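You operate a simulated robot arm through the tools that you are given. There is no shell and no other tool.

You are at the controls of a simulated robot arm. One attempt, no reset.

JOB
Pack the grey bowl on the top of the desk. At the end: the yellow block is in the grey bowl; the purple battery is in the grey bowl; whatever was shut is shut again. Leave all else as you found it, and nothing knocked over (what rides in a drawer may roll over).

It is judged by the outcome, as a careful person would: the job done as asked, and still so three seconds after it is handed in. It fails if anything else is knocked over, pushed out of place, dropped, spilled or broken.

ROBOT AND FRAMES
A 7-joint arm with a two-finger parallel gripper, fixed in place. Base frame: the origin is at the foot of the arm, x ahead of it, y to its left, z up. Units: mm, degrees, N and s.
Its first joint turns from -149.0 to 149.0 degrees. Payload 3.43 kg.
The TCP is the grasp point between the finger pads, 30 mm short of the fingertips. In the tool frame z runs along the fingers and y along their closing line. The gripper opens to 94 mm. The fingers are 28 mm wide and 10 mm thick; the gripper's body (50 by 96 mm) begins 55 mm behind the TCP.
Orientation is told as [roll, pitch, yaw] about the base's x, y, z axes, in that order, counted from this pose: with the fingers straight down and closing along the base's y, the tool's x points along the base's -x, its y along +y and its z along -z.

CONTROLS
- The arm moves only by the tool drive_tool. Its arguments are lists of equal length, an entry for each row: "gripper": the opening, from 0 (shut) to 1 (fully open); "travel": the shift along the tool's x, y, z in cm, a list of three; "turn": the turn, a rotation vector about the tool's x, y, z in degrees, a list of three. In form: {"gripper": [gripper, ...], "travel": [[x, y, z], ...], "turn": [[wx, wy, wz], ...]}. A call has 1 to 20 rows; each row shifts and turns the commanded pose from where the row before left it, along the tool's axes as they then stand. Rows are played at 5 a second. More than 50 mm and 8.6 degrees between two rows, or a gripper value outside its range, and nothing of the call is played. Where a pose cannot be reached the arm comes as near as it can. A force on the tool above 40 N (or 10 N above the force at the start of the call, whichever is more), or a blocked arm, ends the call early, and 0.2 s more pass. Each finger travels about 45 mm/s and halts on what it meets, pressing with about 22 N; the grip force reading is that of the motor and also rises with nothing between the fingers. The clock runs only during rows and for 0.2 s after the last one: add rows that do not move to give the fingers time. The reply holds the time, the measured pose of the TCP, the force on the tool along the base axes, the opening and the grip force, in the units named above and with some noise, with the torque about the TCP (base axes, N m) and any sound that the robot's microphone picked up.
- Cameras (640 x 400 px; columns grow to the right, rows downward): "scene" is fixed at [401.7, 499.3, 1436.5]; the picture's right is [-0.40, -0.92, 0.00], its down [-0.81, 0.35, -0.46] and it looks along [0.42, -0.18, -0.89] (base axes); focal length 214 px, centre (320, 200). "wrist" rides on the gripper at [76, 14, -103] in the tool frame; the picture's right is [-0.18, 0.98, 0.00], its down [-0.75, -0.14, -0.64] and it looks along [-0.63, -0.12, 0.77] (tool axes); focal length 243 px, centre (320, 200). There is no depth. A picture from a camera that has moved, and an enlarged one, comes with that camera's place and axes in the base frame and with its lens.
- grab_frame(camera): a new picture of that camera. It takes no simulated time.
- zoom(camera, box): a new picture of the part [left, top, right, bottom] of that camera's present view, enlarged. It takes no simulated time.
- finish_job(): hands the job in; it is judged then, once.

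Places have to be worked out from the pictures, the camera data and where the tool is seen. Open the gripper and draw the arm clear of the work before you hand the job in, unless the task says otherwise.

The tools are called after "Call:" as name(argument=value, ...) on one line, values as JSON. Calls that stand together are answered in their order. drive_tool: Moves the arm, as the interface text tells. Its arguments: {"type":"object","properties":{"gripper":{"type":"array","items":{"type":"number"}},"travel":{"type":"array","items":{"type":"array","items":{"type":"number"}}},"turn":{"type":"array","items":{"type":"array","items":{"type":"number"}}}},"required":["gripper","travel","turn"]} The other tools are called the same way: grab_frame (camera) takes a picture; zoom (camera, box) takes an enlarged picture of a part of a camera's view; finish_job () hands the job in.

At the start:

```text
time_s: 0.0
ee_pos: [741.7, 253.8, 1030.7]
tool_rot: [0.0, -0.1, 0.0]
force: [0.5, 0.3, -0.3]
torque: [0.0, 0.01, -0.01]
width: 94.0
finger_force: 0.1
```

scene: 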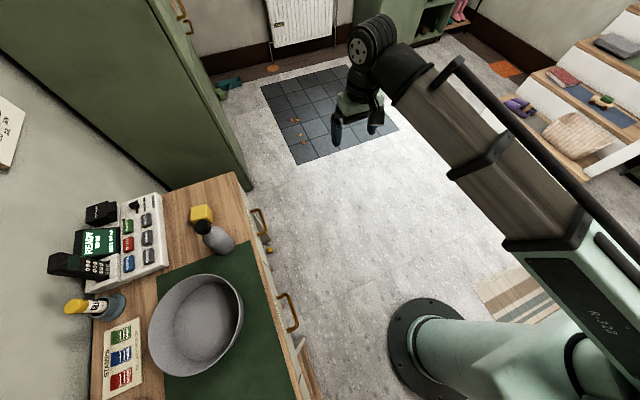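
wrist: 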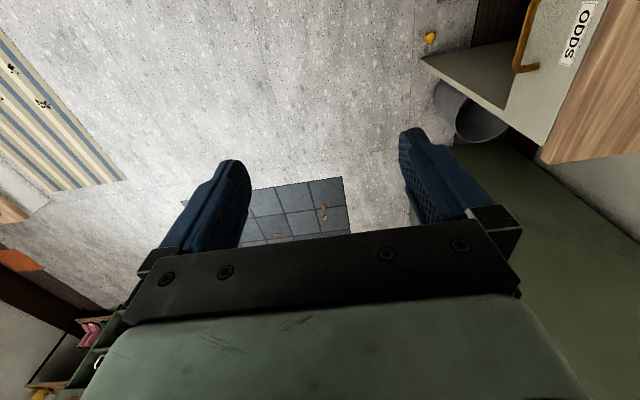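

The desk with the bowl is on the arm's left; I see a yellow block on the desk top but no battery yet. I zoom into the desk for details.

Call:
zoom(camera="scene", box=[40, 160, 340, 400])

Call:
zoom(camera="scene", box=[160, 170, 280, 270])

Call:
zoom(camera="wrist", box=[400, 0, 640, 170])

```text
1.67 times, centred on (190, 280) of scene
camera zoom: at [401.7, 499.3, 1436.5], right [-0.4, -0.92, 0.0], down [-0.81, 0.35, -0.46], along [0.42, -0.18, -0.89], focal length 358 px, centre (537, 67)
```

zoom: 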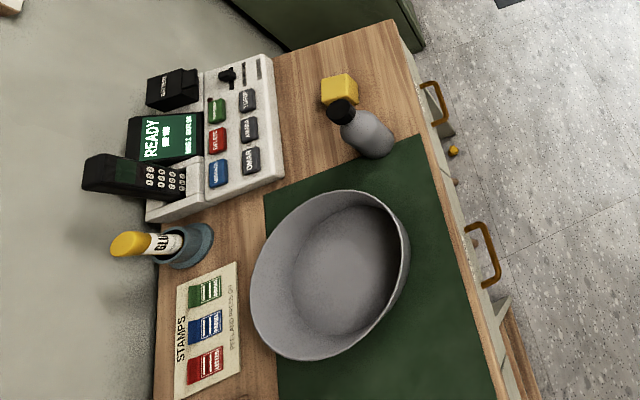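

```text
4.00 times, centred on (220, 220) of scene
camera zoom: at [401.7, 499.3, 1436.5], right [-0.4, -0.92, 0.0], down [-0.81, 0.35, -0.46], along [0.42, -0.18, -0.89], focal length 858 px, centre (720, 120)
```

zoom: 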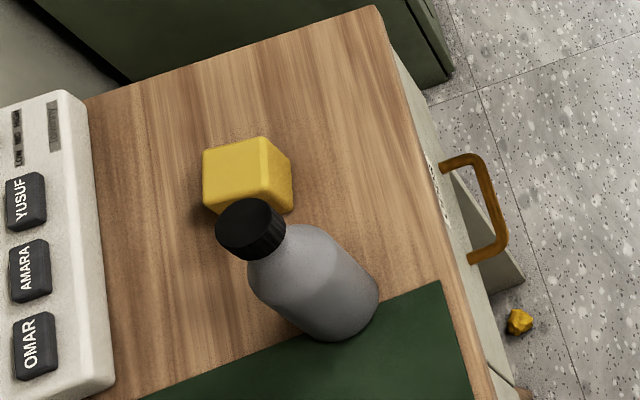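

```text
2.35 times, centred on (520, 85) of wrist
camera zoom: at [664.8, 267.9, 1133.6], right [0.18, 0.98, 0.0], down [0.75, -0.14, 0.64], along [0.63, -0.12, -0.77], focal length 571 px, centre (-151, 471)
```

zoom: 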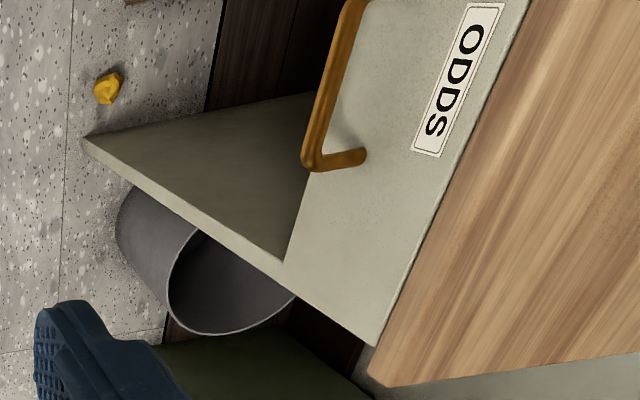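

The desk top comes out at z≈766 with its far front corner near (953, 605). Two views of the same corner agree, so I look over the rest of the scene for the battery and at the drawer fronts.

Call:
zoom(camera="scene", box=[230, 180, 350, 400])

Call:
zoom(camera="scene", box=[480, 20, 640, 180])

Call:
zoom(camera="scene", box=[40, 180, 200, 330])

Call:
zoom(camera="scene", box=[170, 0, 490, 160])

```text
1.82 times, centred on (290, 290) of scene
camera zoom: at [401.7, 499.3, 1436.5], right [-0.4, -0.92, 0.0], down [-0.81, 0.35, -0.46], along [0.42, -0.18, -0.89], focal length 390 px, centre (374, 36)
```

zoom: 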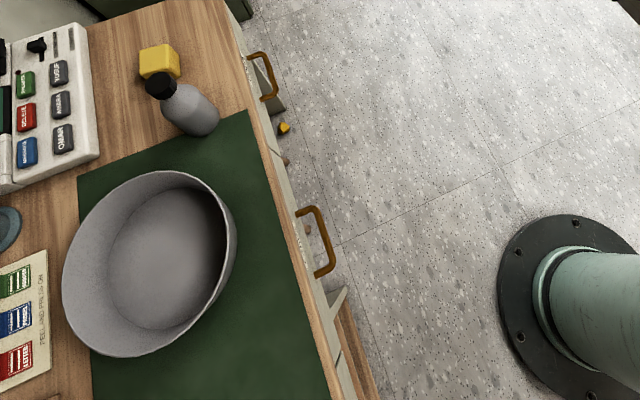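

```text
2.50 times, centred on (560, 100) of scene
camera zoom: at [401.7, 499.3, 1436.5], right [-0.4, -0.92, 0.0], down [-0.81, 0.35, -0.46], along [0.42, -0.18, -0.89], focal length 536 px, centre (-280, 450)
```

zoom: 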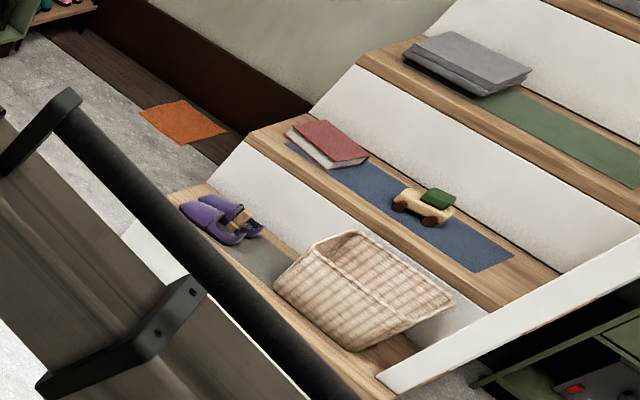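

```text
2.67 times, centred on (120, 255) of scene
camera zoom: at [401.7, 499.3, 1436.5], right [-0.4, -0.92, 0.0], down [-0.81, 0.35, -0.46], along [0.42, -0.18, -0.89], focal length 572 px, centre (853, 53)
```

zoom: 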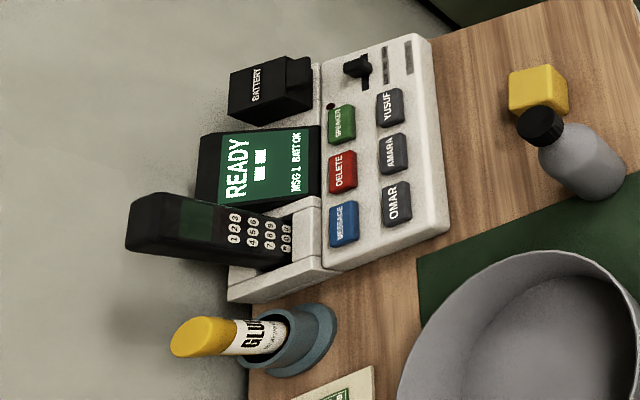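

```text
2.00 times, centred on (330, 80) of scene
camera zoom: at [401.7, 499.3, 1436.5], right [-0.4, -0.92, 0.0], down [-0.81, 0.35, -0.46], along [0.42, -0.18, -0.89], focal length 429 px, centre (300, 440)
```

zoom: 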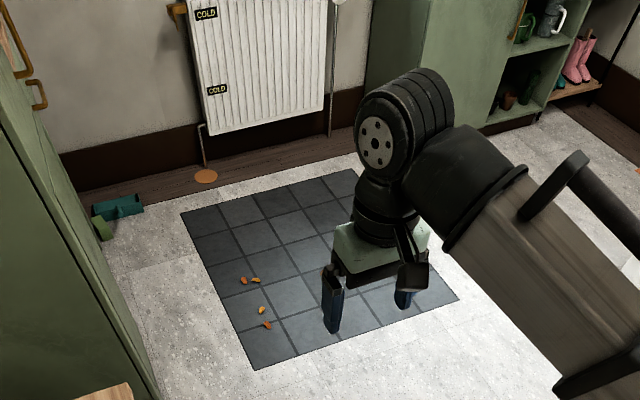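

No battery in view; it is likely in one of the desk drawers. I yaw the tool 90° so the wrist camera looks toward the drawer fronts (+y).

Call:
drive_tool(gripper=[1, 1, 1, 1, 1, 1, 1, 1, 1, 1, 1, 1], travel=[[0, 0, 0], [0, 0, 0], [0, 0, 0], [0, 0, 0], [0, 0, 0], [0, 0, 0], [0, 0, 0], [0, 0, 0], [0, 0, 0], [0, 0, 0], [0, 0, 0], [0, 0, 0]], turn=[[0, 0, -8.2], [0, 0, -8.2], [0, 0, -8.2], [0, 0, -8.2], [0, 0, -8.2], [0, 0, -8.2], [0, 0, -8.2], [0, 0, -8.2], [0, 0, -8.2], [0, 0, -8.2], [0, 0, -8], [0, 0, 0]])

Call:
grab_frame(camera="wrist")

Call:
grab_frame(camera="scene")

```text
time_s: 2.6
ee_pos: [742.5, 255.5, 1031.6]
tool_rot: [-0.1, 0.0, 90.2]
force: [-0.1, -0.4, 0.3]
torque: [0.02, 0.0, 0.02]
width: 94.1
finger_force: 0.1
```

```text
taken
camera wrist: at [727.4, 177.2, 1134.1], right [-0.98, 0.18, 0.0], down [0.14, 0.75, 0.64], along [0.12, 0.63, -0.77], focal length 243 px, centre (320, 200)
```

wrist: 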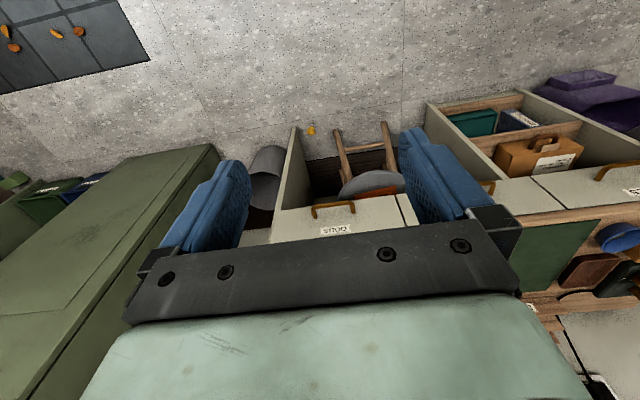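

```text
taken
```

scene: 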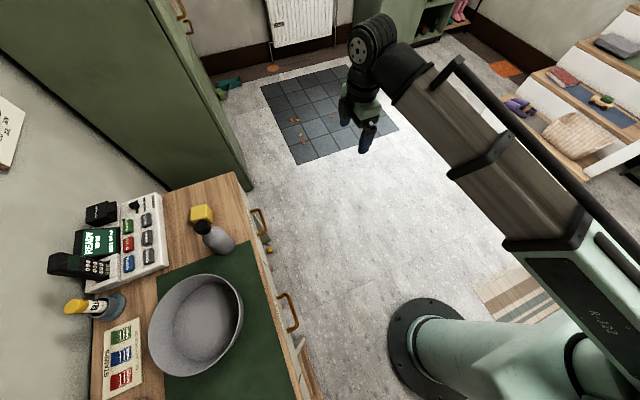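

The wrist view now shows the drawer fronts (upside down) and further furniture past them. I zoom in on these.

Call:
zoom(camera="wrist", box=[240, 100, 440, 250])

Call:
zoom(camera="wrist", box=[420, 60, 640, 210])

Call:
zoom(camera="wrist", box=[480, 180, 640, 400])

```text
2.67 times, centred on (340, 175) of wrist
camera zoom: at [727.4, 177.2, 1134.1], right [-0.98, 0.18, 0.0], down [0.14, 0.75, 0.64], along [0.12, 0.63, -0.77], focal length 647 px, centre (267, 267)
```

zoom: 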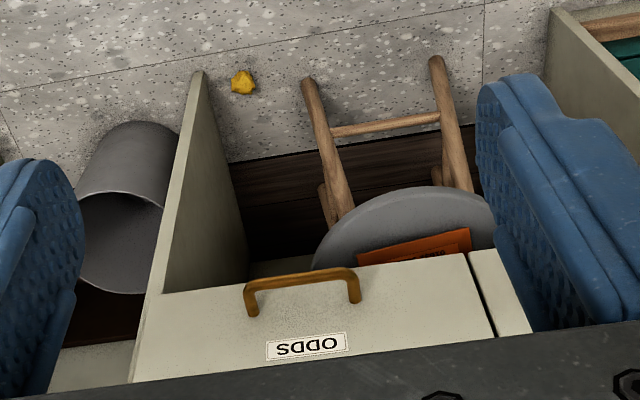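

```text
2.67 times, centred on (530, 135) of wrist
camera zoom: at [727.4, 177.2, 1134.1], right [-0.98, 0.18, 0.0], down [0.14, 0.75, 0.64], along [0.12, 0.63, -0.77], focal length 647 px, centre (-240, 373)
```

zoom: 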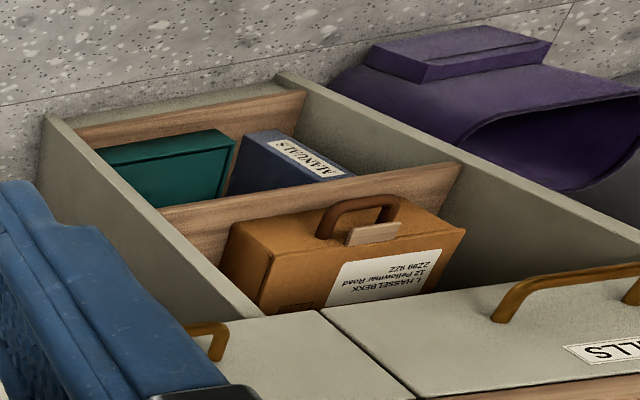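

```text
1.82 times, centred on (560, 290) of wrist
camera zoom: at [727.4, 177.2, 1134.1], right [-0.98, 0.18, 0.0], down [0.14, 0.75, 0.64], along [0.12, 0.63, -0.77], focal length 441 px, centre (-116, 36)
```

zoom: 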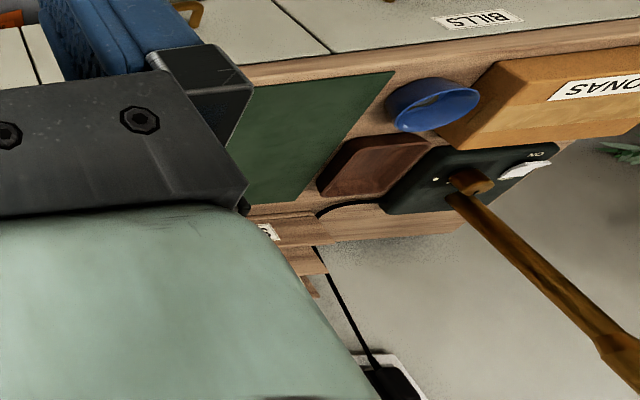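

I see drawers "ODDS" and "BILLS" plus one hidden by the finger. I shift the arm toward -x to view the middle one.

Call:
drive_tool(gripper=[1, 1, 1, 1, 1, 1], travel=[[0, 4, 0], [0, 4, 0], [0, 4, 0], [0, 4, 0], [0, 4, 0], [0, 0, 0]], turn=[[0, 0, 0], [0, 0, 0], [0, 0, 0], [0, 0, 0], [0, 0, 0], [0, 0, 0]])

Call:
grab_frame(camera="wrist")

```text
time_s: 4.0
ee_pos: [543.1, 254.1, 1031.5]
tool_rot: [0.0, 0.0, 90.0]
force: [-0.1, -0.9, 0.0]
torque: [0.02, 0.02, 0.01]
width: 93.8
finger_force: 0.0
```

```text
taken
camera wrist: at [528.6, 177.4, 1133.8], right [-0.98, 0.18, 0.0], down [0.14, 0.75, 0.64], along [0.12, 0.63, -0.77], focal length 243 px, centre (320, 200)
```

wrist: 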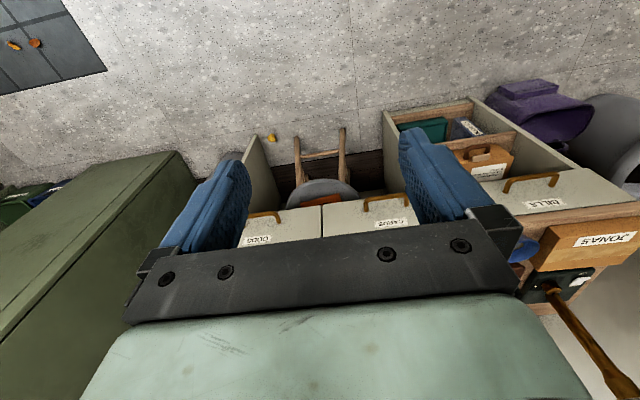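

Call:
zoom(camera="wrist", box=[230, 120, 430, 250])

Call:
zoom(camera="wrist", box=[430, 90, 640, 250])

```text
3.08 times, centred on (330, 185) of wrist
camera zoom: at [528.6, 177.4, 1133.8], right [-0.98, 0.18, 0.0], down [0.14, 0.75, 0.64], along [0.12, 0.63, -0.77], focal length 746 px, centre (289, 246)
```

zoom: 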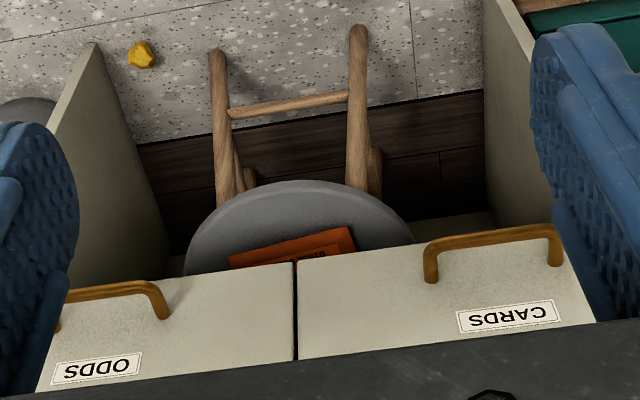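

```text
2.50 times, centred on (535, 170) of wrist
camera zoom: at [528.6, 177.4, 1133.8], right [-0.98, 0.18, 0.0], down [0.14, 0.75, 0.64], along [0.12, 0.63, -0.77], focal length 606 px, centre (-218, 275)
```

zoom: 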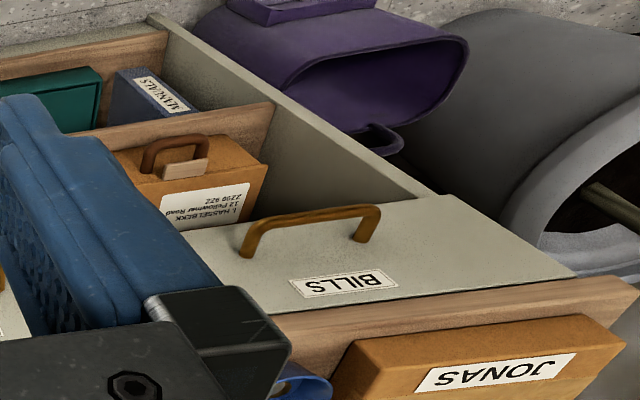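

The drawers read ODDS, CARDS and BILLS; ODDS is the likeliest home for a battery. Its handle bar triangulates to x 719–821, y≈573, z≈672, so I yaw back and move above and in front of it.

Call:
drive_tool(gripper=[1, 1, 1, 1, 1, 1, 1, 1, 1, 1, 1, 1, 1, 1, 1, 1, 1], travel=[[0, 0, 0], [0, 0, 0], [0, 0, 0], [0, 0, 0], [0, 0, 0], [0, 0, 0], [0, 0, 0], [0, 0, 0], [0, 0, 0], [0, 0, 0], [0, 0, 0], [-4.5, 0, 0], [-4.5, 0, 0], [-4.5, 0, 0], [-4.5, 0, 0], [-4.7, 0, 0], [0, 0, 0]], turn=[[0, 0, 8.2], [0, 0, 8.2], [0, 0, 8.2], [0, 0, 8.2], [0, 0, 8.2], [0, 0, 8.2], [0, 0, 8.2], [0, 0, 8.2], [0, 0, 8.2], [0, 0, 8.2], [0, 0, 8], [0, 0, 0], [0, 0, 0], [0, 0, 0], [0, 0, 0], [0, 0, 0], [0, 0, 0]])

```text
time_s: 7.6
ee_pos: [767.4, 251.2, 1031.8]
tool_rot: [0.0, -0.1, 0.0]
force: [0.5, 0.5, 0.3]
torque: [0.0, 0.01, -0.03]
width: 93.9
finger_force: 0.0
```

The pose is as commanded. Now I roll the tool 90° so the fingers point toward the desk (+y), closing vertically.

Call:
drive_tool(gripper=[1, 1, 1, 1, 1, 1, 1, 1, 1, 1, 1, 1], travel=[[0, 0, 0], [0, 0, 0], [0, 0, 0], [0, 0, 0], [0, 0, 0], [0, 0, 0], [0, 0, 0], [0, 0, 0], [0, 0, 0], [0, 0, 0], [0, 0, 0], [0, 0, 0]], turn=[[-8.2, 0, 0], [-8.2, 0, 0], [-8.2, 0, 0], [-8.2, 0, 0], [-8.2, 0, 0], [-8.2, 0, 0], [-8.2, 0, 0], [-8.2, 0, 0], [-8.2, 0, 0], [-8.2, 0, 0], [-8, 0, 0], [0, 0, 0]])

Call:
grab_frame(camera="wrist")

Call:
grab_frame(camera="scene")

```text
time_s: 10.2
ee_pos: [769.1, 255.5, 1032.0]
tool_rot: [90.1, -0.1, 0.0]
force: [-0.8, 0.1, 0.1]
torque: [0.0, 0.02, -0.04]
width: 93.8
finger_force: 0.0
```

```text
taken
camera wrist: at [692.3, 151.0, 1045.9], right [0.18, 0.0, 0.98], down [0.75, -0.64, -0.14], along [0.63, 0.77, -0.12], focal length 243 px, centre (320, 200)
```

wrist: 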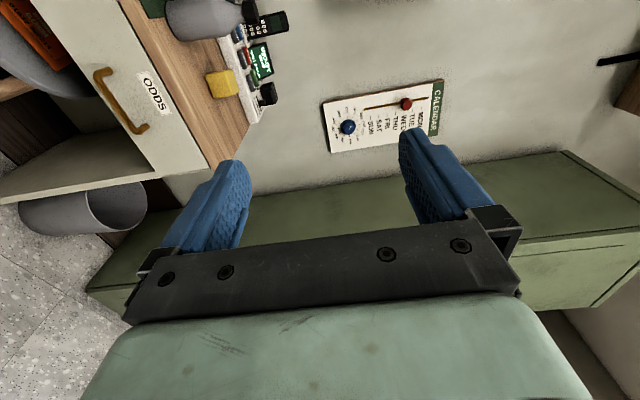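

```text
taken
```

scene: 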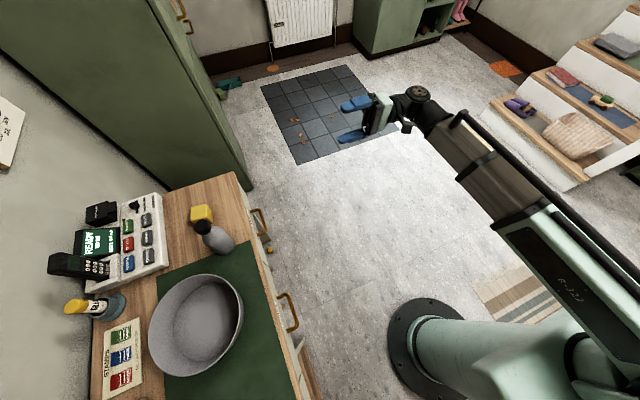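

Horizontal pose works. I descend to handle height (z≈672) while staying well in front of the desk at y≈400.

Call:
drive_tool(gripper=[1, 1, 1, 1, 1, 1, 1, 1, 1, 1, 1, 1, 1], travel=[[0, -4.5, 0], [0, -4.5, 0], [0, -4.5, 0], [0, -4.5, 0], [0, -4.5, 0], [0, -4.5, 0], [0, -4.5, 0], [0, -4.5, 0], [0, 0, 4], [0, 0, 4], [0, 0, 4], [0, 0, 3], [0, 0, 0]], turn=[[0, 0, 0], [0, 0, 0], [0, 0, 0], [0, 0, 0], [0, 0, 0], [0, 0, 0], [0, 0, 0], [0, 0, 0], [0, 0, 0], [0, 0, 0], [0, 0, 0], [0, 0, 0], [0, 0, 0]])

Call:
grab_frame(camera="wrist")

Call:
grab_frame(camera="scene")

```text
time_s: 13.0
ee_pos: [768.3, 404.5, 673.1]
tool_rot: [90.0, -0.2, -0.1]
force: [-0.9, 0.1, 0.0]
torque: [0.01, 0.02, -0.02]
width: 94.3
finger_force: 0.0
```

```text
taken
camera wrist: at [691.4, 300.7, 687.5], right [0.18, 0.0, 0.98], down [0.75, -0.64, -0.14], along [0.63, 0.77, -0.12], focal length 243 px, centre (320, 200)
```

wrist: 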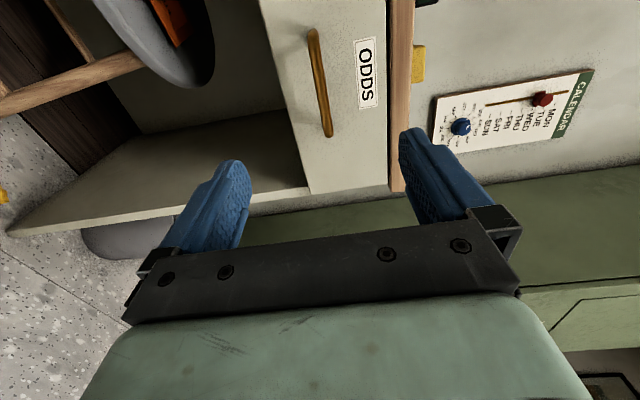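

```text
taken
```

scene: 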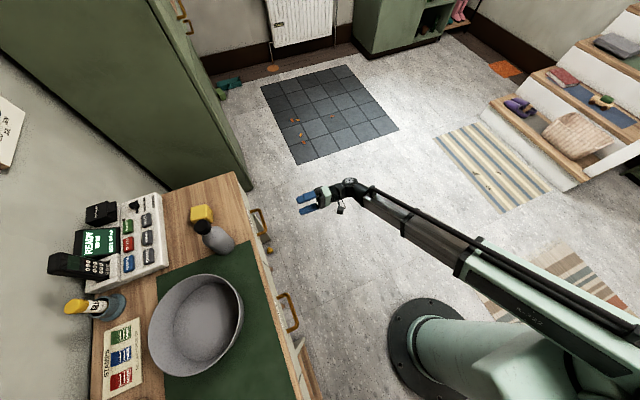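

The bar reads z≈674, x≈765, consistent. I advance to y≈567 with fingers straddling the bar and then check before gripping.

Call:
drive_tool(gripper=[1, 1, 1, 1, 1, 1], travel=[[0, 0, 4], [0, 0, 4], [0, 0, 4], [0, 0, 2.5], [0, 0.1, 1.7], [0, 0, 0]], turn=[[0, 0, 0], [0, 0, 0], [0, 0, 0], [0, 0, 0], [0, 0, 0], [0, 0, 0]])

Call:
grab_frame(camera="wrist")

Call:
zoom(camera="scene", box=[220, 170, 340, 270])

```text
time_s: 14.4
ee_pos: [770.1, 566.4, 672.3]
tool_rot: [89.9, -0.1, 0.1]
force: [-0.1, -0.5, 0.3]
torque: [-0.04, 0.02, -0.05]
width: 94.2
finger_force: 0.0
```

```text
taken
camera wrist: at [692.6, 461.8, 686.6], right [0.18, 0.0, 0.98], down [0.75, -0.64, -0.14], along [0.63, 0.77, -0.12], focal length 243 px, centre (320, 200)
```

wrist: 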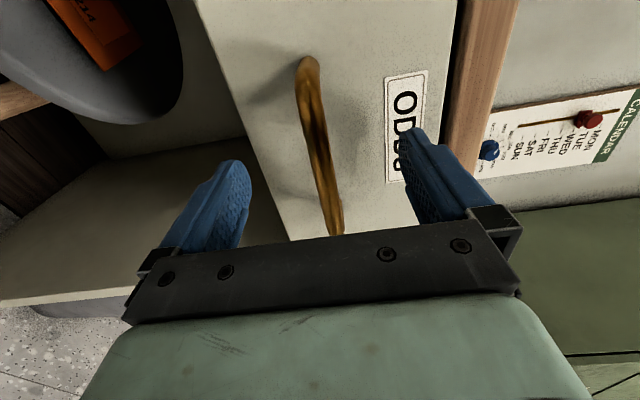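

```text
4.00 times, centred on (280, 220) of scene
camera zoom: at [401.7, 499.3, 1436.5], right [-0.4, -0.92, 0.0], down [-0.81, 0.35, -0.46], along [0.42, -0.18, -0.89], focal length 858 px, centre (480, 120)
```

zoom: 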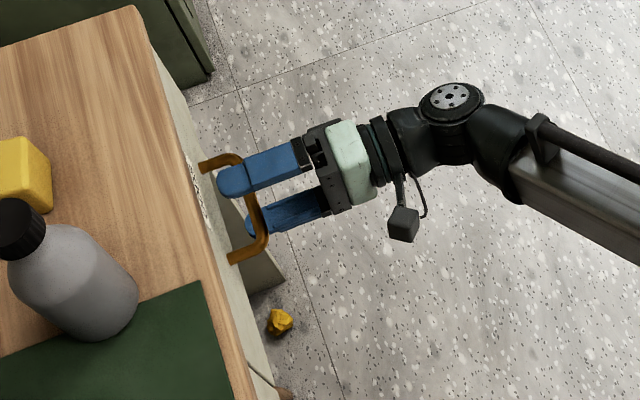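

Fingers straddle the bar with clearance to the front. I close the gripper.

Call:
drive_tool(gripper=[0.5, 0, 0, 0, 0, 0, 0, 0], travel=[[0, 0, 0], [0, 0, 0], [0, 0, 0], [0, 0, 0], [0, 0, 0], [0, 0, 0], [0, 0, 0], [0, 0, 0]], turn=[[0, 0, 0], [0, 0, 0], [0, 0, 0], [0, 0, 0], [0, 0, 0], [0, 0, 0], [0, 0, 0], [0, 0, 0]])

Call:
grab_frame(camera="wrist")

```text
time_s: 16.2
ee_pos: [768.6, 566.8, 674.6]
tool_rot: [90.3, 0.0, 0.0]
force: [7.0, 0.5, 29.8]
torque: [0.33, 0.07, 1.06]
width: 11.6
finger_force: 44.8
```

```text
taken
camera wrist: at [692.5, 461.2, 688.6], right [0.18, 0.0, 0.98], down [0.75, -0.64, -0.14], along [0.63, 0.77, -0.11], focal length 243 px, centre (320, 200)
```

wrist: 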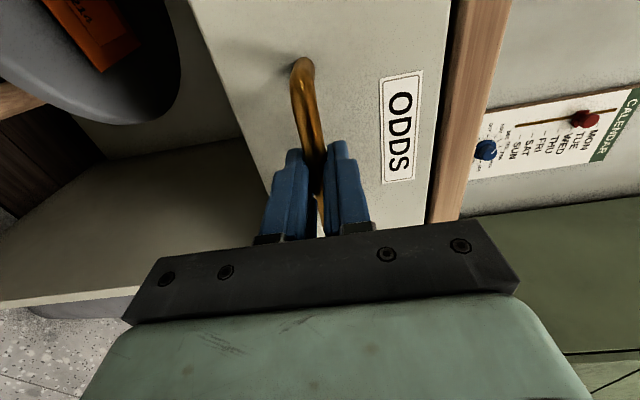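

The bar is gripped (11.6 mm) but with ~30 N vertical, so the bar sits slightly higher. I raise 4 mm to relieve it, then pull gently.

Call:
drive_tool(gripper=[0, 0, 0], travel=[[0, 0.2, 0], [0, 0.2, 0], [0, 0, 0]], turn=[[0, 0, 0], [0, 0, 0], [0, 0, 0]])

```text
time_s: 17.0
ee_pos: [769.5, 564.9, 675.2]
tool_rot: [89.9, -0.1, -0.1]
force: [0.9, -5.1, 8.9]
torque: [0.09, 0.11, -0.62]
width: 11.7
finger_force: 44.9
```

Force has dropped to about 9 N. Now I pull toward -y in small steps.

Call:
drive_tool(gripper=[0, 0, 0, 0, 0, 0], travel=[[0, 0.1, -0.8], [0, 0, -0.8], [0, 0, -0.8], [0, 0, -0.8], [0, 0, -0.8], [0, 0, 0]], turn=[[0, 0, 0], [0, 0, 0], [0, 0, 0], [0, 0, 0], [0, 0, 0], [0, 0, 0]])

Call:
grab_frame(camera="scene")

```text
time_s: 18.4
ee_pos: [769.1, 527.7, 674.9]
tool_rot: [89.8, 0.0, 0.1]
force: [6.2, -0.9, -18.6]
torque: [-0.27, -0.02, -0.95]
width: 11.8
finger_force: 45.2
```

```text
taken
```

scene: 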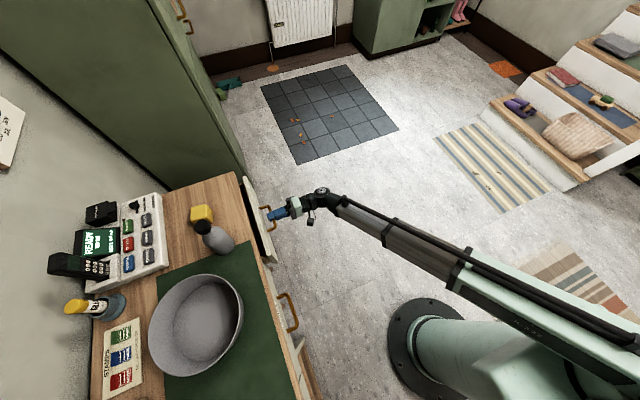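

The drawer is opening smoothly. I keep pulling, about 140 mm more.

Call:
drive_tool(gripper=[0, 0, 0, 0, 0, 0, 0, 0, 0, 0, 0], travel=[[0, -0.1, -1], [0, 0, -1.5], [0, 0, -1.5], [0, 0, -1.5], [0, 0, -1.5], [0, 0, -1.5], [0, 0, -1.5], [0, 0, -1.5], [0, 0, -1.5], [0, 0, -1], [0, 0, 0]], turn=[[0, 0, 0], [0, 0, 0], [0, 0, 0], [0, 0, 0], [0, 0, 0], [0, 0, 0], [0, 0, 0], [0, 0, 0], [0, 0, 0], [0, 0, 0], [0, 0, 0]])

Call:
grab_frame(camera="scene")

Call:
zoom(camera="scene", box=[220, 160, 340, 280])

```text
time_s: 20.8
ee_pos: [769.6, 386.0, 675.4]
tool_rot: [89.8, 0.0, -0.1]
force: [14.3, -1.3, -23.7]
torque: [-0.33, -0.01, -0.46]
width: 11.7
finger_force: 45.3
```

```text
taken
```

scene: 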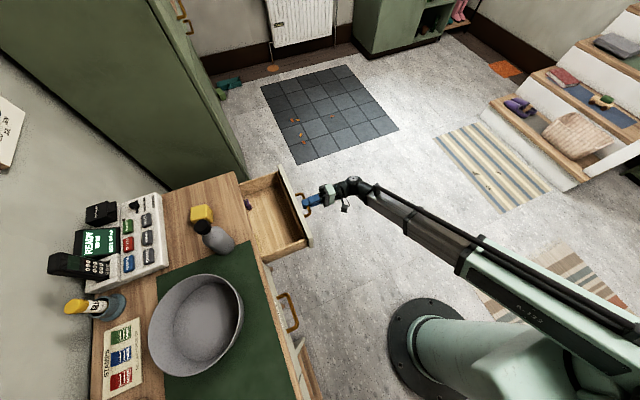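

```text
3.33 times, centred on (280, 220) of scene
camera zoom: at [401.7, 499.3, 1436.5], right [-0.4, -0.92, 0.0], down [-0.81, 0.35, -0.46], along [0.42, -0.18, -0.89], focal length 715 px, centre (453, 133)
```

zoom: 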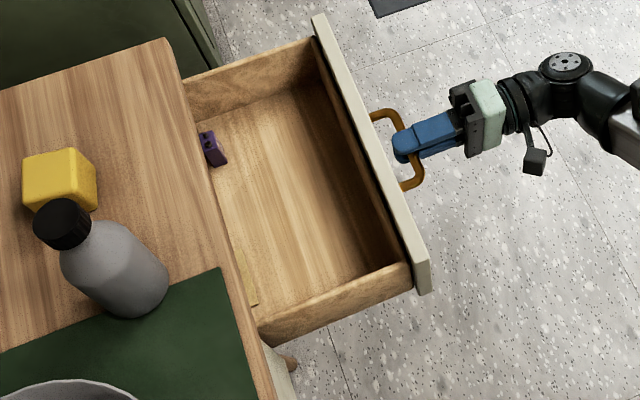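

The purple battery is visible at the drawer's rear near (872, 620). I pull about 100 mm further so it clears the desk edge.

Call:
drive_tool(gripper=[0, 0, 0, 0, 0, 0, 0, 0, 0, 0], travel=[[0, -0.1, -1], [0, -0.1, -1], [0, 0, -1.2], [0, 0, -1.2], [0, 0, -1.2], [0, 0, -1.2], [0, 0, -1.2], [0, 0, -1], [0, 0, -1], [0, 0, 0]], turn=[[0, 0, 0], [0, 0, 0], [0, 0, 0], [0, 0, 0], [0, 0, 0], [0, 0, 0], [0, 0, 0], [0, 0, 0], [0, 0, 0], [0, 0, 0]])

Call:
zoom(camera="scene", box=[220, 160, 340, 280])

```text
time_s: 23.0
ee_pos: [769.1, 286.5, 674.9]
tool_rot: [90.1, 0.1, -0.1]
force: [19.2, -1.9, 14.0]
torque: [0.2, 0.04, 0.66]
width: 11.4
finger_force: 45.2
```

```text
3.33 times, centred on (280, 220) of scene
camera zoom: at [401.7, 499.3, 1436.5], right [-0.4, -0.92, 0.0], down [-0.81, 0.35, -0.46], along [0.42, -0.18, -0.89], focal length 715 px, centre (453, 133)
```

zoom: 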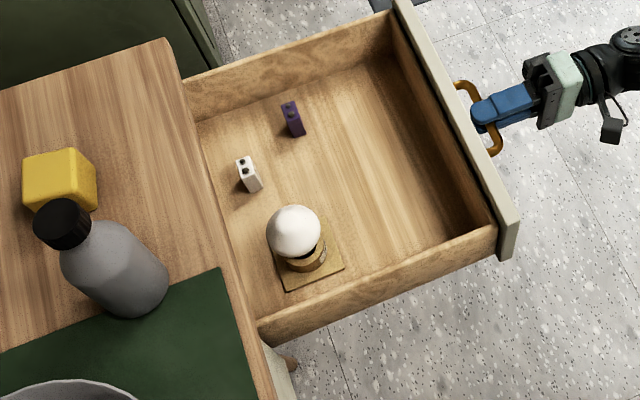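

The drawer holds the purple battery standing at about (857, 517), a white battery and an egg-like ornament. I release the handle and back straight off.

Call:
drive_tool(gripper=[0.3, 0.6, 0.9, 1, 1, 1, 1, 1, 1, 1, 1], travel=[[0, 0, 0], [0, 0, 0], [0, 0, 0], [0, 0, 0], [0, 0, 0], [0, 0, -2], [0, 0, -3], [0, 0, -3], [0, 4, 0], [0, 4, 0], [0, 4, 0]], turn=[[0, 0, 0], [0, 0, 0], [0, 0, 0], [0, 0, 0], [0, 0, 0], [0, 0, 0], [0, 0, 0], [0, 0, 0], [0, 0, 0], [0, 0, 0], [0, 0, 0]])

Call:
grab_frame(camera="scene")

```text
time_s: 25.4
ee_pos: [767.7, 206.2, 794.1]
tool_rot: [89.9, 0.0, -0.1]
force: [0.1, -0.8, 0.5]
torque: [0.02, -0.01, 0.04]
width: 93.8
finger_force: 0.1
```

```text
taken
```

scene: 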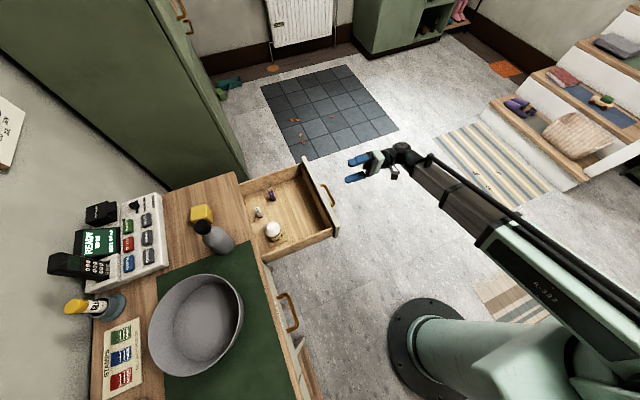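

Clear of the handle. I rise and turn the tool to point down again.

Call:
drive_tool(gripper=[1, 1, 1, 1, 1, 1, 1, 1, 1, 1, 1, 1, 1, 1, 1, 1], travel=[[0, 4.5, 0], [0, 4.5, 0], [0, 4.5, 0], [0, 4.5, 0], [0, 0, 0], [0, 0, 0], [0, 0, 0], [0, 0, 0], [0, 0, 0], [0, 0, 0], [0, 0, 0], [0, 0, 0], [0, 0, 0], [0, 0, 0], [0, 0, 0], [0, 0, 0]], turn=[[0, 0, 0], [0, 0, 0], [0, 0, 0], [0, 0, 0], [8.2, 0, 0], [8.2, 0, 0], [8.2, 0, 0], [8.2, 0, 0], [8.2, 0, 0], [8.2, 0, 0], [8.2, 0, 0], [8.2, 0, 0], [8.2, 0, 0], [8.2, 0, 0], [8, 0, 0], [0, 0, 0]])

```text
time_s: 28.8
ee_pos: [767.9, 206.8, 974.9]
tool_rot: [-0.1, 0.0, 0.0]
force: [-0.4, 0.8, -0.3]
torque: [0.01, 0.01, -0.03]
width: 94.1
finger_force: 0.0
```

Tool is vertical. I move over the open drawer to look in at the battery.

Call:
drive_tool(gripper=[1, 1, 1, 1, 1, 1, 1, 1], travel=[[0, 4.5, 1], [0, 4.5, 1], [0, 4.5, 1], [0, 4.5, 1], [0, 4.5, 1], [0, 4.5, 1], [0, 3, 1], [0, 0, 0]], turn=[[0, 0, 0], [0, 0, 0], [0, 0, 0], [0, 0, 0], [0, 0, 0], [0, 0, 0], [0, 0, 0], [0, 0, 0]])

Call:
grab_frame(camera="wrist")

Call:
zoom(camera="scene", box=[220, 140, 350, 280])

```text
time_s: 30.6
ee_pos: [764.3, 509.1, 906.0]
tool_rot: [0.0, -0.1, -0.1]
force: [0.4, 0.7, 0.3]
torque: [0.0, -0.02, -0.01]
width: 93.9
finger_force: 0.0
```

```text
taken
camera wrist: at [687.6, 522.1, 1008.3], right [0.18, 0.98, 0.0], down [0.75, -0.14, 0.64], along [0.63, -0.12, -0.77], focal length 243 px, centre (320, 200)
```

wrist: 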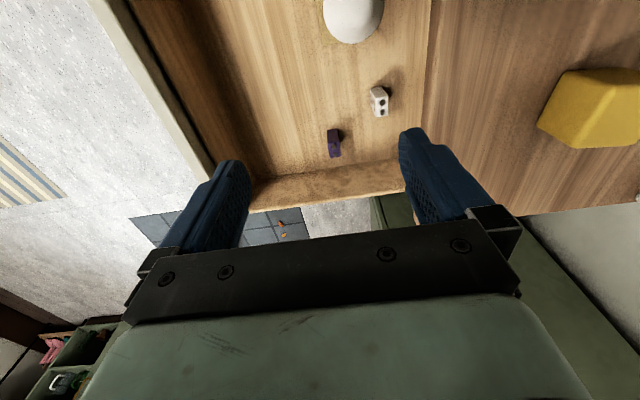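

```text
2.86 times, centred on (285, 210) of scene
camera zoom: at [401.7, 499.3, 1436.5], right [-0.4, -0.92, 0.0], down [-0.81, 0.35, -0.46], along [0.42, -0.18, -0.89], focal length 613 px, centre (420, 171)
```

zoom: 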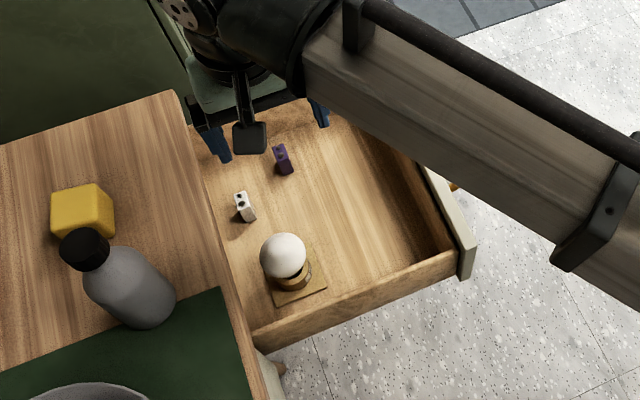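

The battery triangulates to about (866, 513, 654). I zoom to see its posture and orientation.

Call:
zoom(camera="wrist", box=[290, 70, 410, 180])

Call:
zoom(camera="scene", box=[250, 180, 290, 210])

Call:
zoom(camera="wrist", box=[420, 20, 640, 200])

```text
3.64 times, centred on (350, 125) of wrist
camera zoom: at [687.6, 522.1, 1008.3], right [0.18, 0.98, 0.0], down [0.75, -0.14, 0.64], along [0.63, -0.12, -0.77], focal length 882 px, centre (211, 473)
```

zoom: 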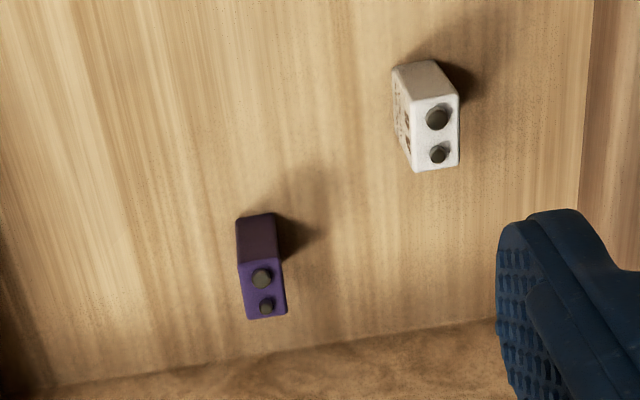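

```text
13.33 times, centred on (270, 195) of scene
camera zoom: at [401.7, 499.3, 1436.5], right [-0.4, -0.92, 0.0], down [-0.81, 0.35, -0.46], along [0.42, -0.18, -0.89], focal length 2860 px, centre (987, 267)
```

zoom: 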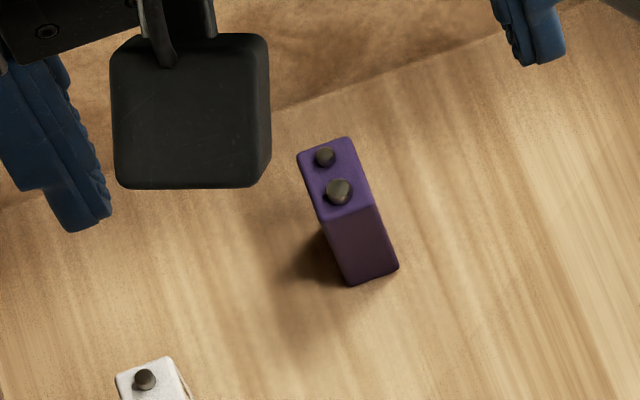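

```text
2.22 times, centred on (530, 110) of wrist
camera zoom: at [687.6, 522.1, 1008.3], right [0.18, 0.98, 0.0], down [0.75, -0.14, 0.64], along [0.63, -0.12, -0.77], focal length 539 px, centre (-147, 400)
```

zoom: 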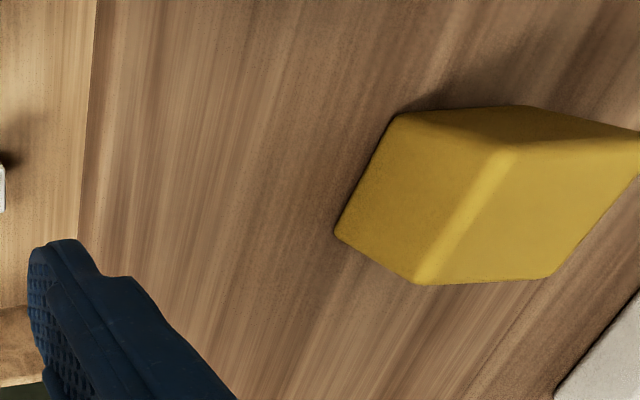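

The battery stands upright, ~16 mm wide along y, ~25 along x, top at z≈676. I move above it at (867, 513) with a half-open gripper and lower partway.

Call:
drive_tool(gripper=[0.8, 0.6, 0.5, 0.5, 0.5, 0.5, 0.5], travel=[[-4, 0.4, 0], [-4, 0, 0], [-2.3, 0, 0], [0, 0, 4], [0, 0, 4], [0, 0, 4], [0, 0, 0]], turn=[[0, 0, 0], [0, 0, 0], [0, 0, 0], [0, 0, 0], [0, 0, 0], [0, 0, 0], [0, 0, 0]])

Call:
grab_frame(camera="wrist")

Call:
grab_frame(camera="scene")

```text
time_s: 32.2
ee_pos: [872.5, 510.8, 784.3]
tool_rot: [0.0, -0.2, 0.0]
force: [-0.7, -0.4, 0.9]
torque: [0.03, 0.01, 0.0]
width: 47.0
finger_force: 0.0
```

```text
taken
camera wrist: at [794.8, 523.0, 887.1], right [0.18, 0.98, 0.0], down [0.75, -0.14, 0.64], along [0.63, -0.12, -0.77], focal length 243 px, centre (320, 200)
```

wrist: 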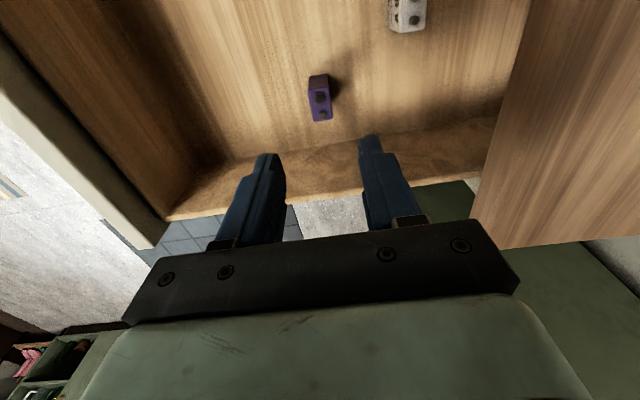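

```text
taken
```

scene: 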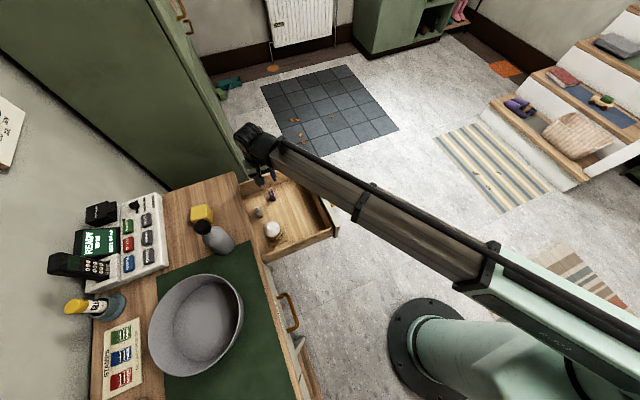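

Battery top now reads about (863, 510); I zoom to confirm.

Call:
zoom(camera="wrist", box=[280, 60, 360, 130])

```text
5.71 times, centred on (320, 95) of wrist
camera zoom: at [794.8, 523.0, 887.1], right [0.18, 0.98, 0.0], down [0.75, -0.14, 0.64], along [0.63, -0.12, -0.77], focal length 1386 px, centre (320, 800)
```

zoom: 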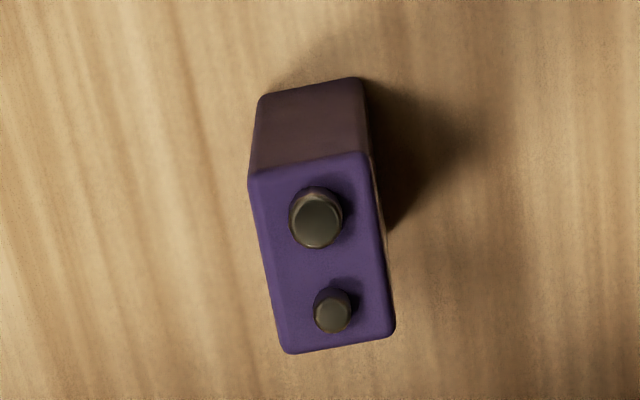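

Aligned with the axes; I correct x by 8 mm and descend to z≈668 straddling the battery.

Call:
drive_tool(gripper=[0.5, 0.5, 0.5, 0.5, 0.5, 0.5, 0.5], travel=[[0.8, 0, 0], [0, 0, 3], [0, 0, 3], [0, 0, 2], [0, 0, 2], [0, 0, 1.6], [0, 0, 0]], turn=[[0, 0, 0], [0, 0, 0], [0, 0, 0], [0, 0, 0], [0, 0, 0], [0, 0, 0], [0, 0, 0]])

Call:
grab_frame(camera="wrist")

Call:
zoom(camera="scene", box=[220, 140, 340, 250])

```text
time_s: 33.8
ee_pos: [862.4, 511.2, 673.9]
tool_rot: [0.1, -0.2, 0.0]
force: [-4.3, -0.1, 11.8]
torque: [-0.29, 0.31, -0.14]
width: 46.8
finger_force: 0.0
stopped in row 7: the force on the tool passed its limit at 43 N (the readings are from after the stop); the commanded pose is now the measured one
```

```text
taken
camera wrist: at [785.2, 523.2, 776.3], right [0.18, 0.98, 0.0], down [0.75, -0.14, 0.64], along [0.63, -0.12, -0.76], focal length 243 px, centre (320, 200)
```

wrist: 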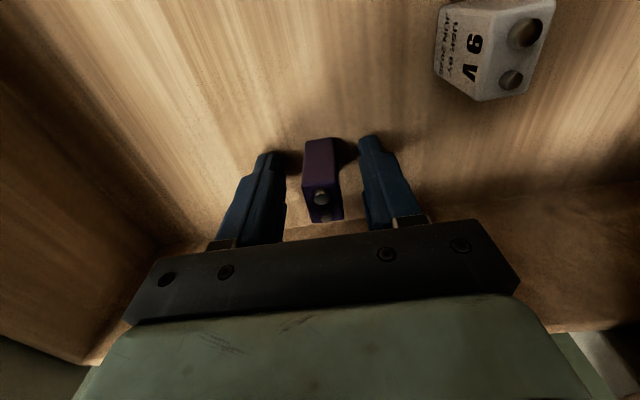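

```text
3.64 times, centred on (280, 195) of scene
camera zoom: at [401.7, 499.3, 1436.5], right [-0.4, -0.92, 0.0], down [-0.81, 0.35, -0.46], along [0.42, -0.18, -0.89], focal length 780 px, centre (466, 218)
```

zoom: 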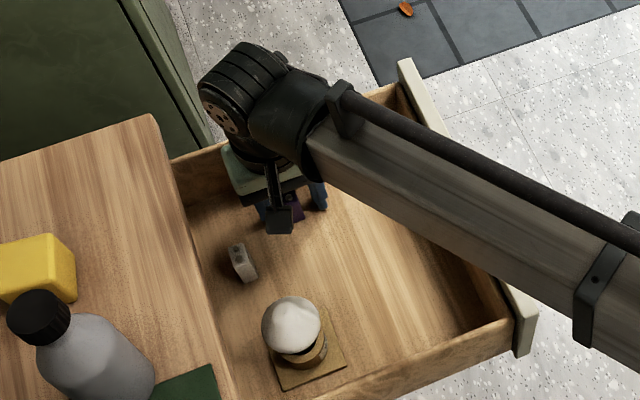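

Fingertips touched the drawer floor (so floor ≈ 643) and the battery is between the fingers, undisturbed. I lift 4 mm and close on it.

Call:
drive_tool(gripper=[0.5, 0.3, 0, 0, 0, 0], travel=[[0, 0, -0.4], [0, 0, 0], [0, 0, 0], [0, 0, 0], [0, 0, 0], [0, 0, 0]], turn=[[0, 0, 0], [0, 0, 0], [0, 0, 0], [0, 0, 0], [0, 0, 0], [0, 0, 0]])

Call:
grab_frame(camera="wrist")

```text
time_s: 35.2
ee_pos: [863.5, 511.3, 676.8]
tool_rot: [0.1, -0.3, 0.0]
force: [-0.2, -0.3, 0.0]
torque: [0.0, -0.02, 0.03]
width: 21.1
finger_force: 22.2
```

```text
taken
camera wrist: at [785.5, 523.8, 778.9], right [0.18, 0.98, 0.0], down [0.75, -0.14, 0.64], along [0.63, -0.12, -0.76], focal length 243 px, centre (320, 200)
```

wrist: 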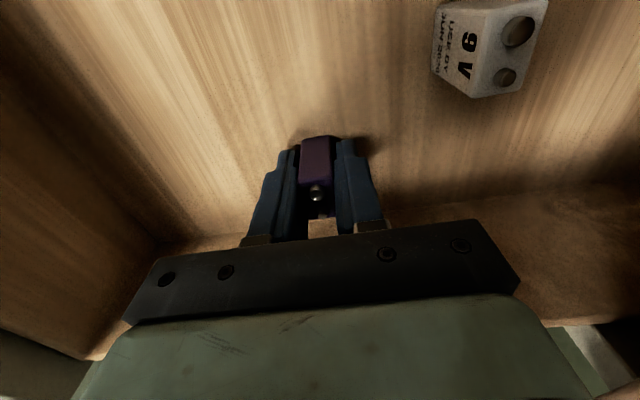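

Battery held (21 mm, 22 N). I lift it straight up clear of everything.

Call:
drive_tool(gripper=[0, 0, 0, 0, 0, 0, 0, 0, 0, 0], travel=[[0, 0, -2], [0, 0, -3], [0, 0, -4], [0, 0, -4], [0, 0, -4], [0, 0, -4], [0, 0, -4], [0, 0, -4], [0, 0, -4], [0, 0, 0]], turn=[[0, 0, 0], [0, 0, 0], [0, 0, 0], [0, 0, 0], [0, 0, 0], [0, 0, 0], [0, 0, 0], [0, 0, 0], [0, 0, 0], [0, 0, 0]])

Call:
grab_frame(camera="wrist")

Call:
grab_frame(camera="scene")

```text
time_s: 37.4
ee_pos: [861.7, 510.4, 1004.8]
tool_rot: [0.1, -0.2, 0.0]
force: [-0.2, -0.1, -1.4]
torque: [0.01, 0.0, 0.02]
width: 20.9
finger_force: 22.0
```

```text
taken
camera wrist: at [785.0, 523.6, 1108.0], right [0.18, 0.98, 0.0], down [0.75, -0.14, 0.64], along [0.63, -0.12, -0.76], focal length 243 px, centre (320, 200)
```

wrist: 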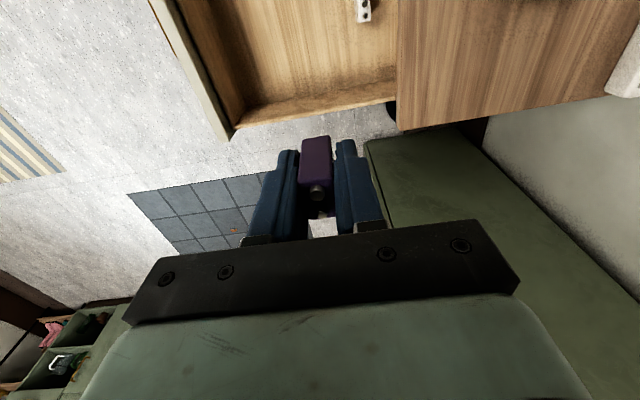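

```text
taken
```

scene: 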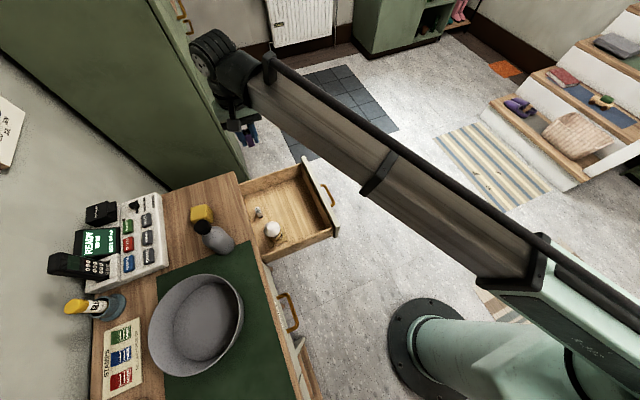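

The battery is secure. The bowl centre works out near (497, 790) with rim z≈825; I travel there at height 1000, passing above the bottle.

Call:
drive_tool(gripper=[0, 0, 0, 0, 0, 0, 0, 0, 0, 0, 0, 0], travel=[[3.32, 2.55, 0], [3.32, 2.55, 0], [3.32, 2.55, 0], [3.32, 2.55, 0], [3.32, 2.55, 0], [3.32, 2.55, 0], [3.32, 2.55, 0], [3.32, 2.55, 0], [3.32, 2.55, 0], [3.32, 2.55, 0], [3.32, 2.55, 0], [0, 0, 0]], turn=[[0, 0, 0], [0, 0, 0], [0, 0, 0], [0, 0, 0], [0, 0, 0], [0, 0, 0], [0, 0, 0], [0, 0, 0], [0, 0, 0], [0, 0, 0], [0, 0, 0], [0, 0, 0]])

Call:
grab_frame(camera="wrist")

Call:
grab_frame(camera="scene")

```text
time_s: 40.0
ee_pos: [496.0, 790.9, 1002.6]
tool_rot: [0.1, -0.2, -0.1]
force: [0.3, -0.3, -0.4]
torque: [-0.01, -0.02, 0.0]
width: 21.3
finger_force: 21.8
```

```text
taken
camera wrist: at [419.0, 803.7, 1104.9], right [0.18, 0.98, 0.0], down [0.75, -0.14, 0.64], along [0.63, -0.12, -0.76], focal length 243 px, centre (320, 200)
```

wrist: 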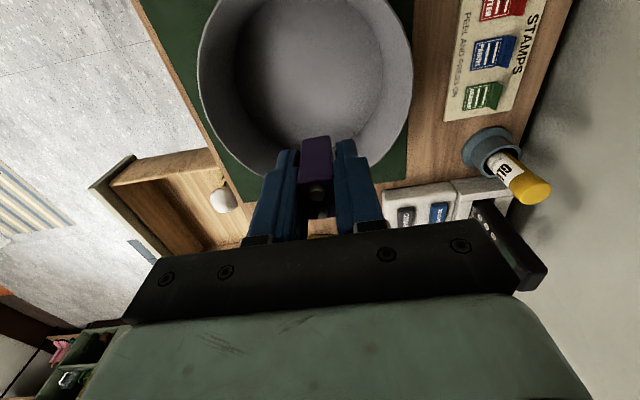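

```text
taken
```

scene: 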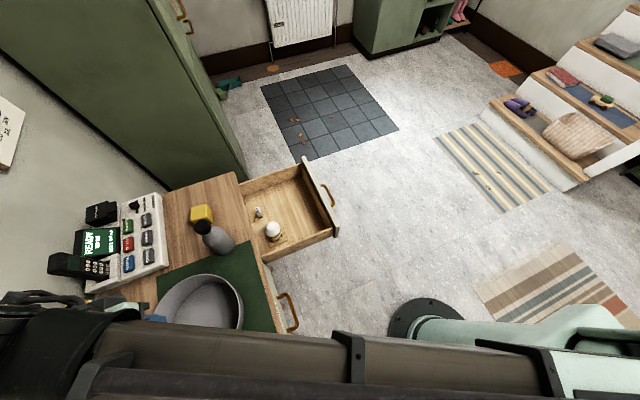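

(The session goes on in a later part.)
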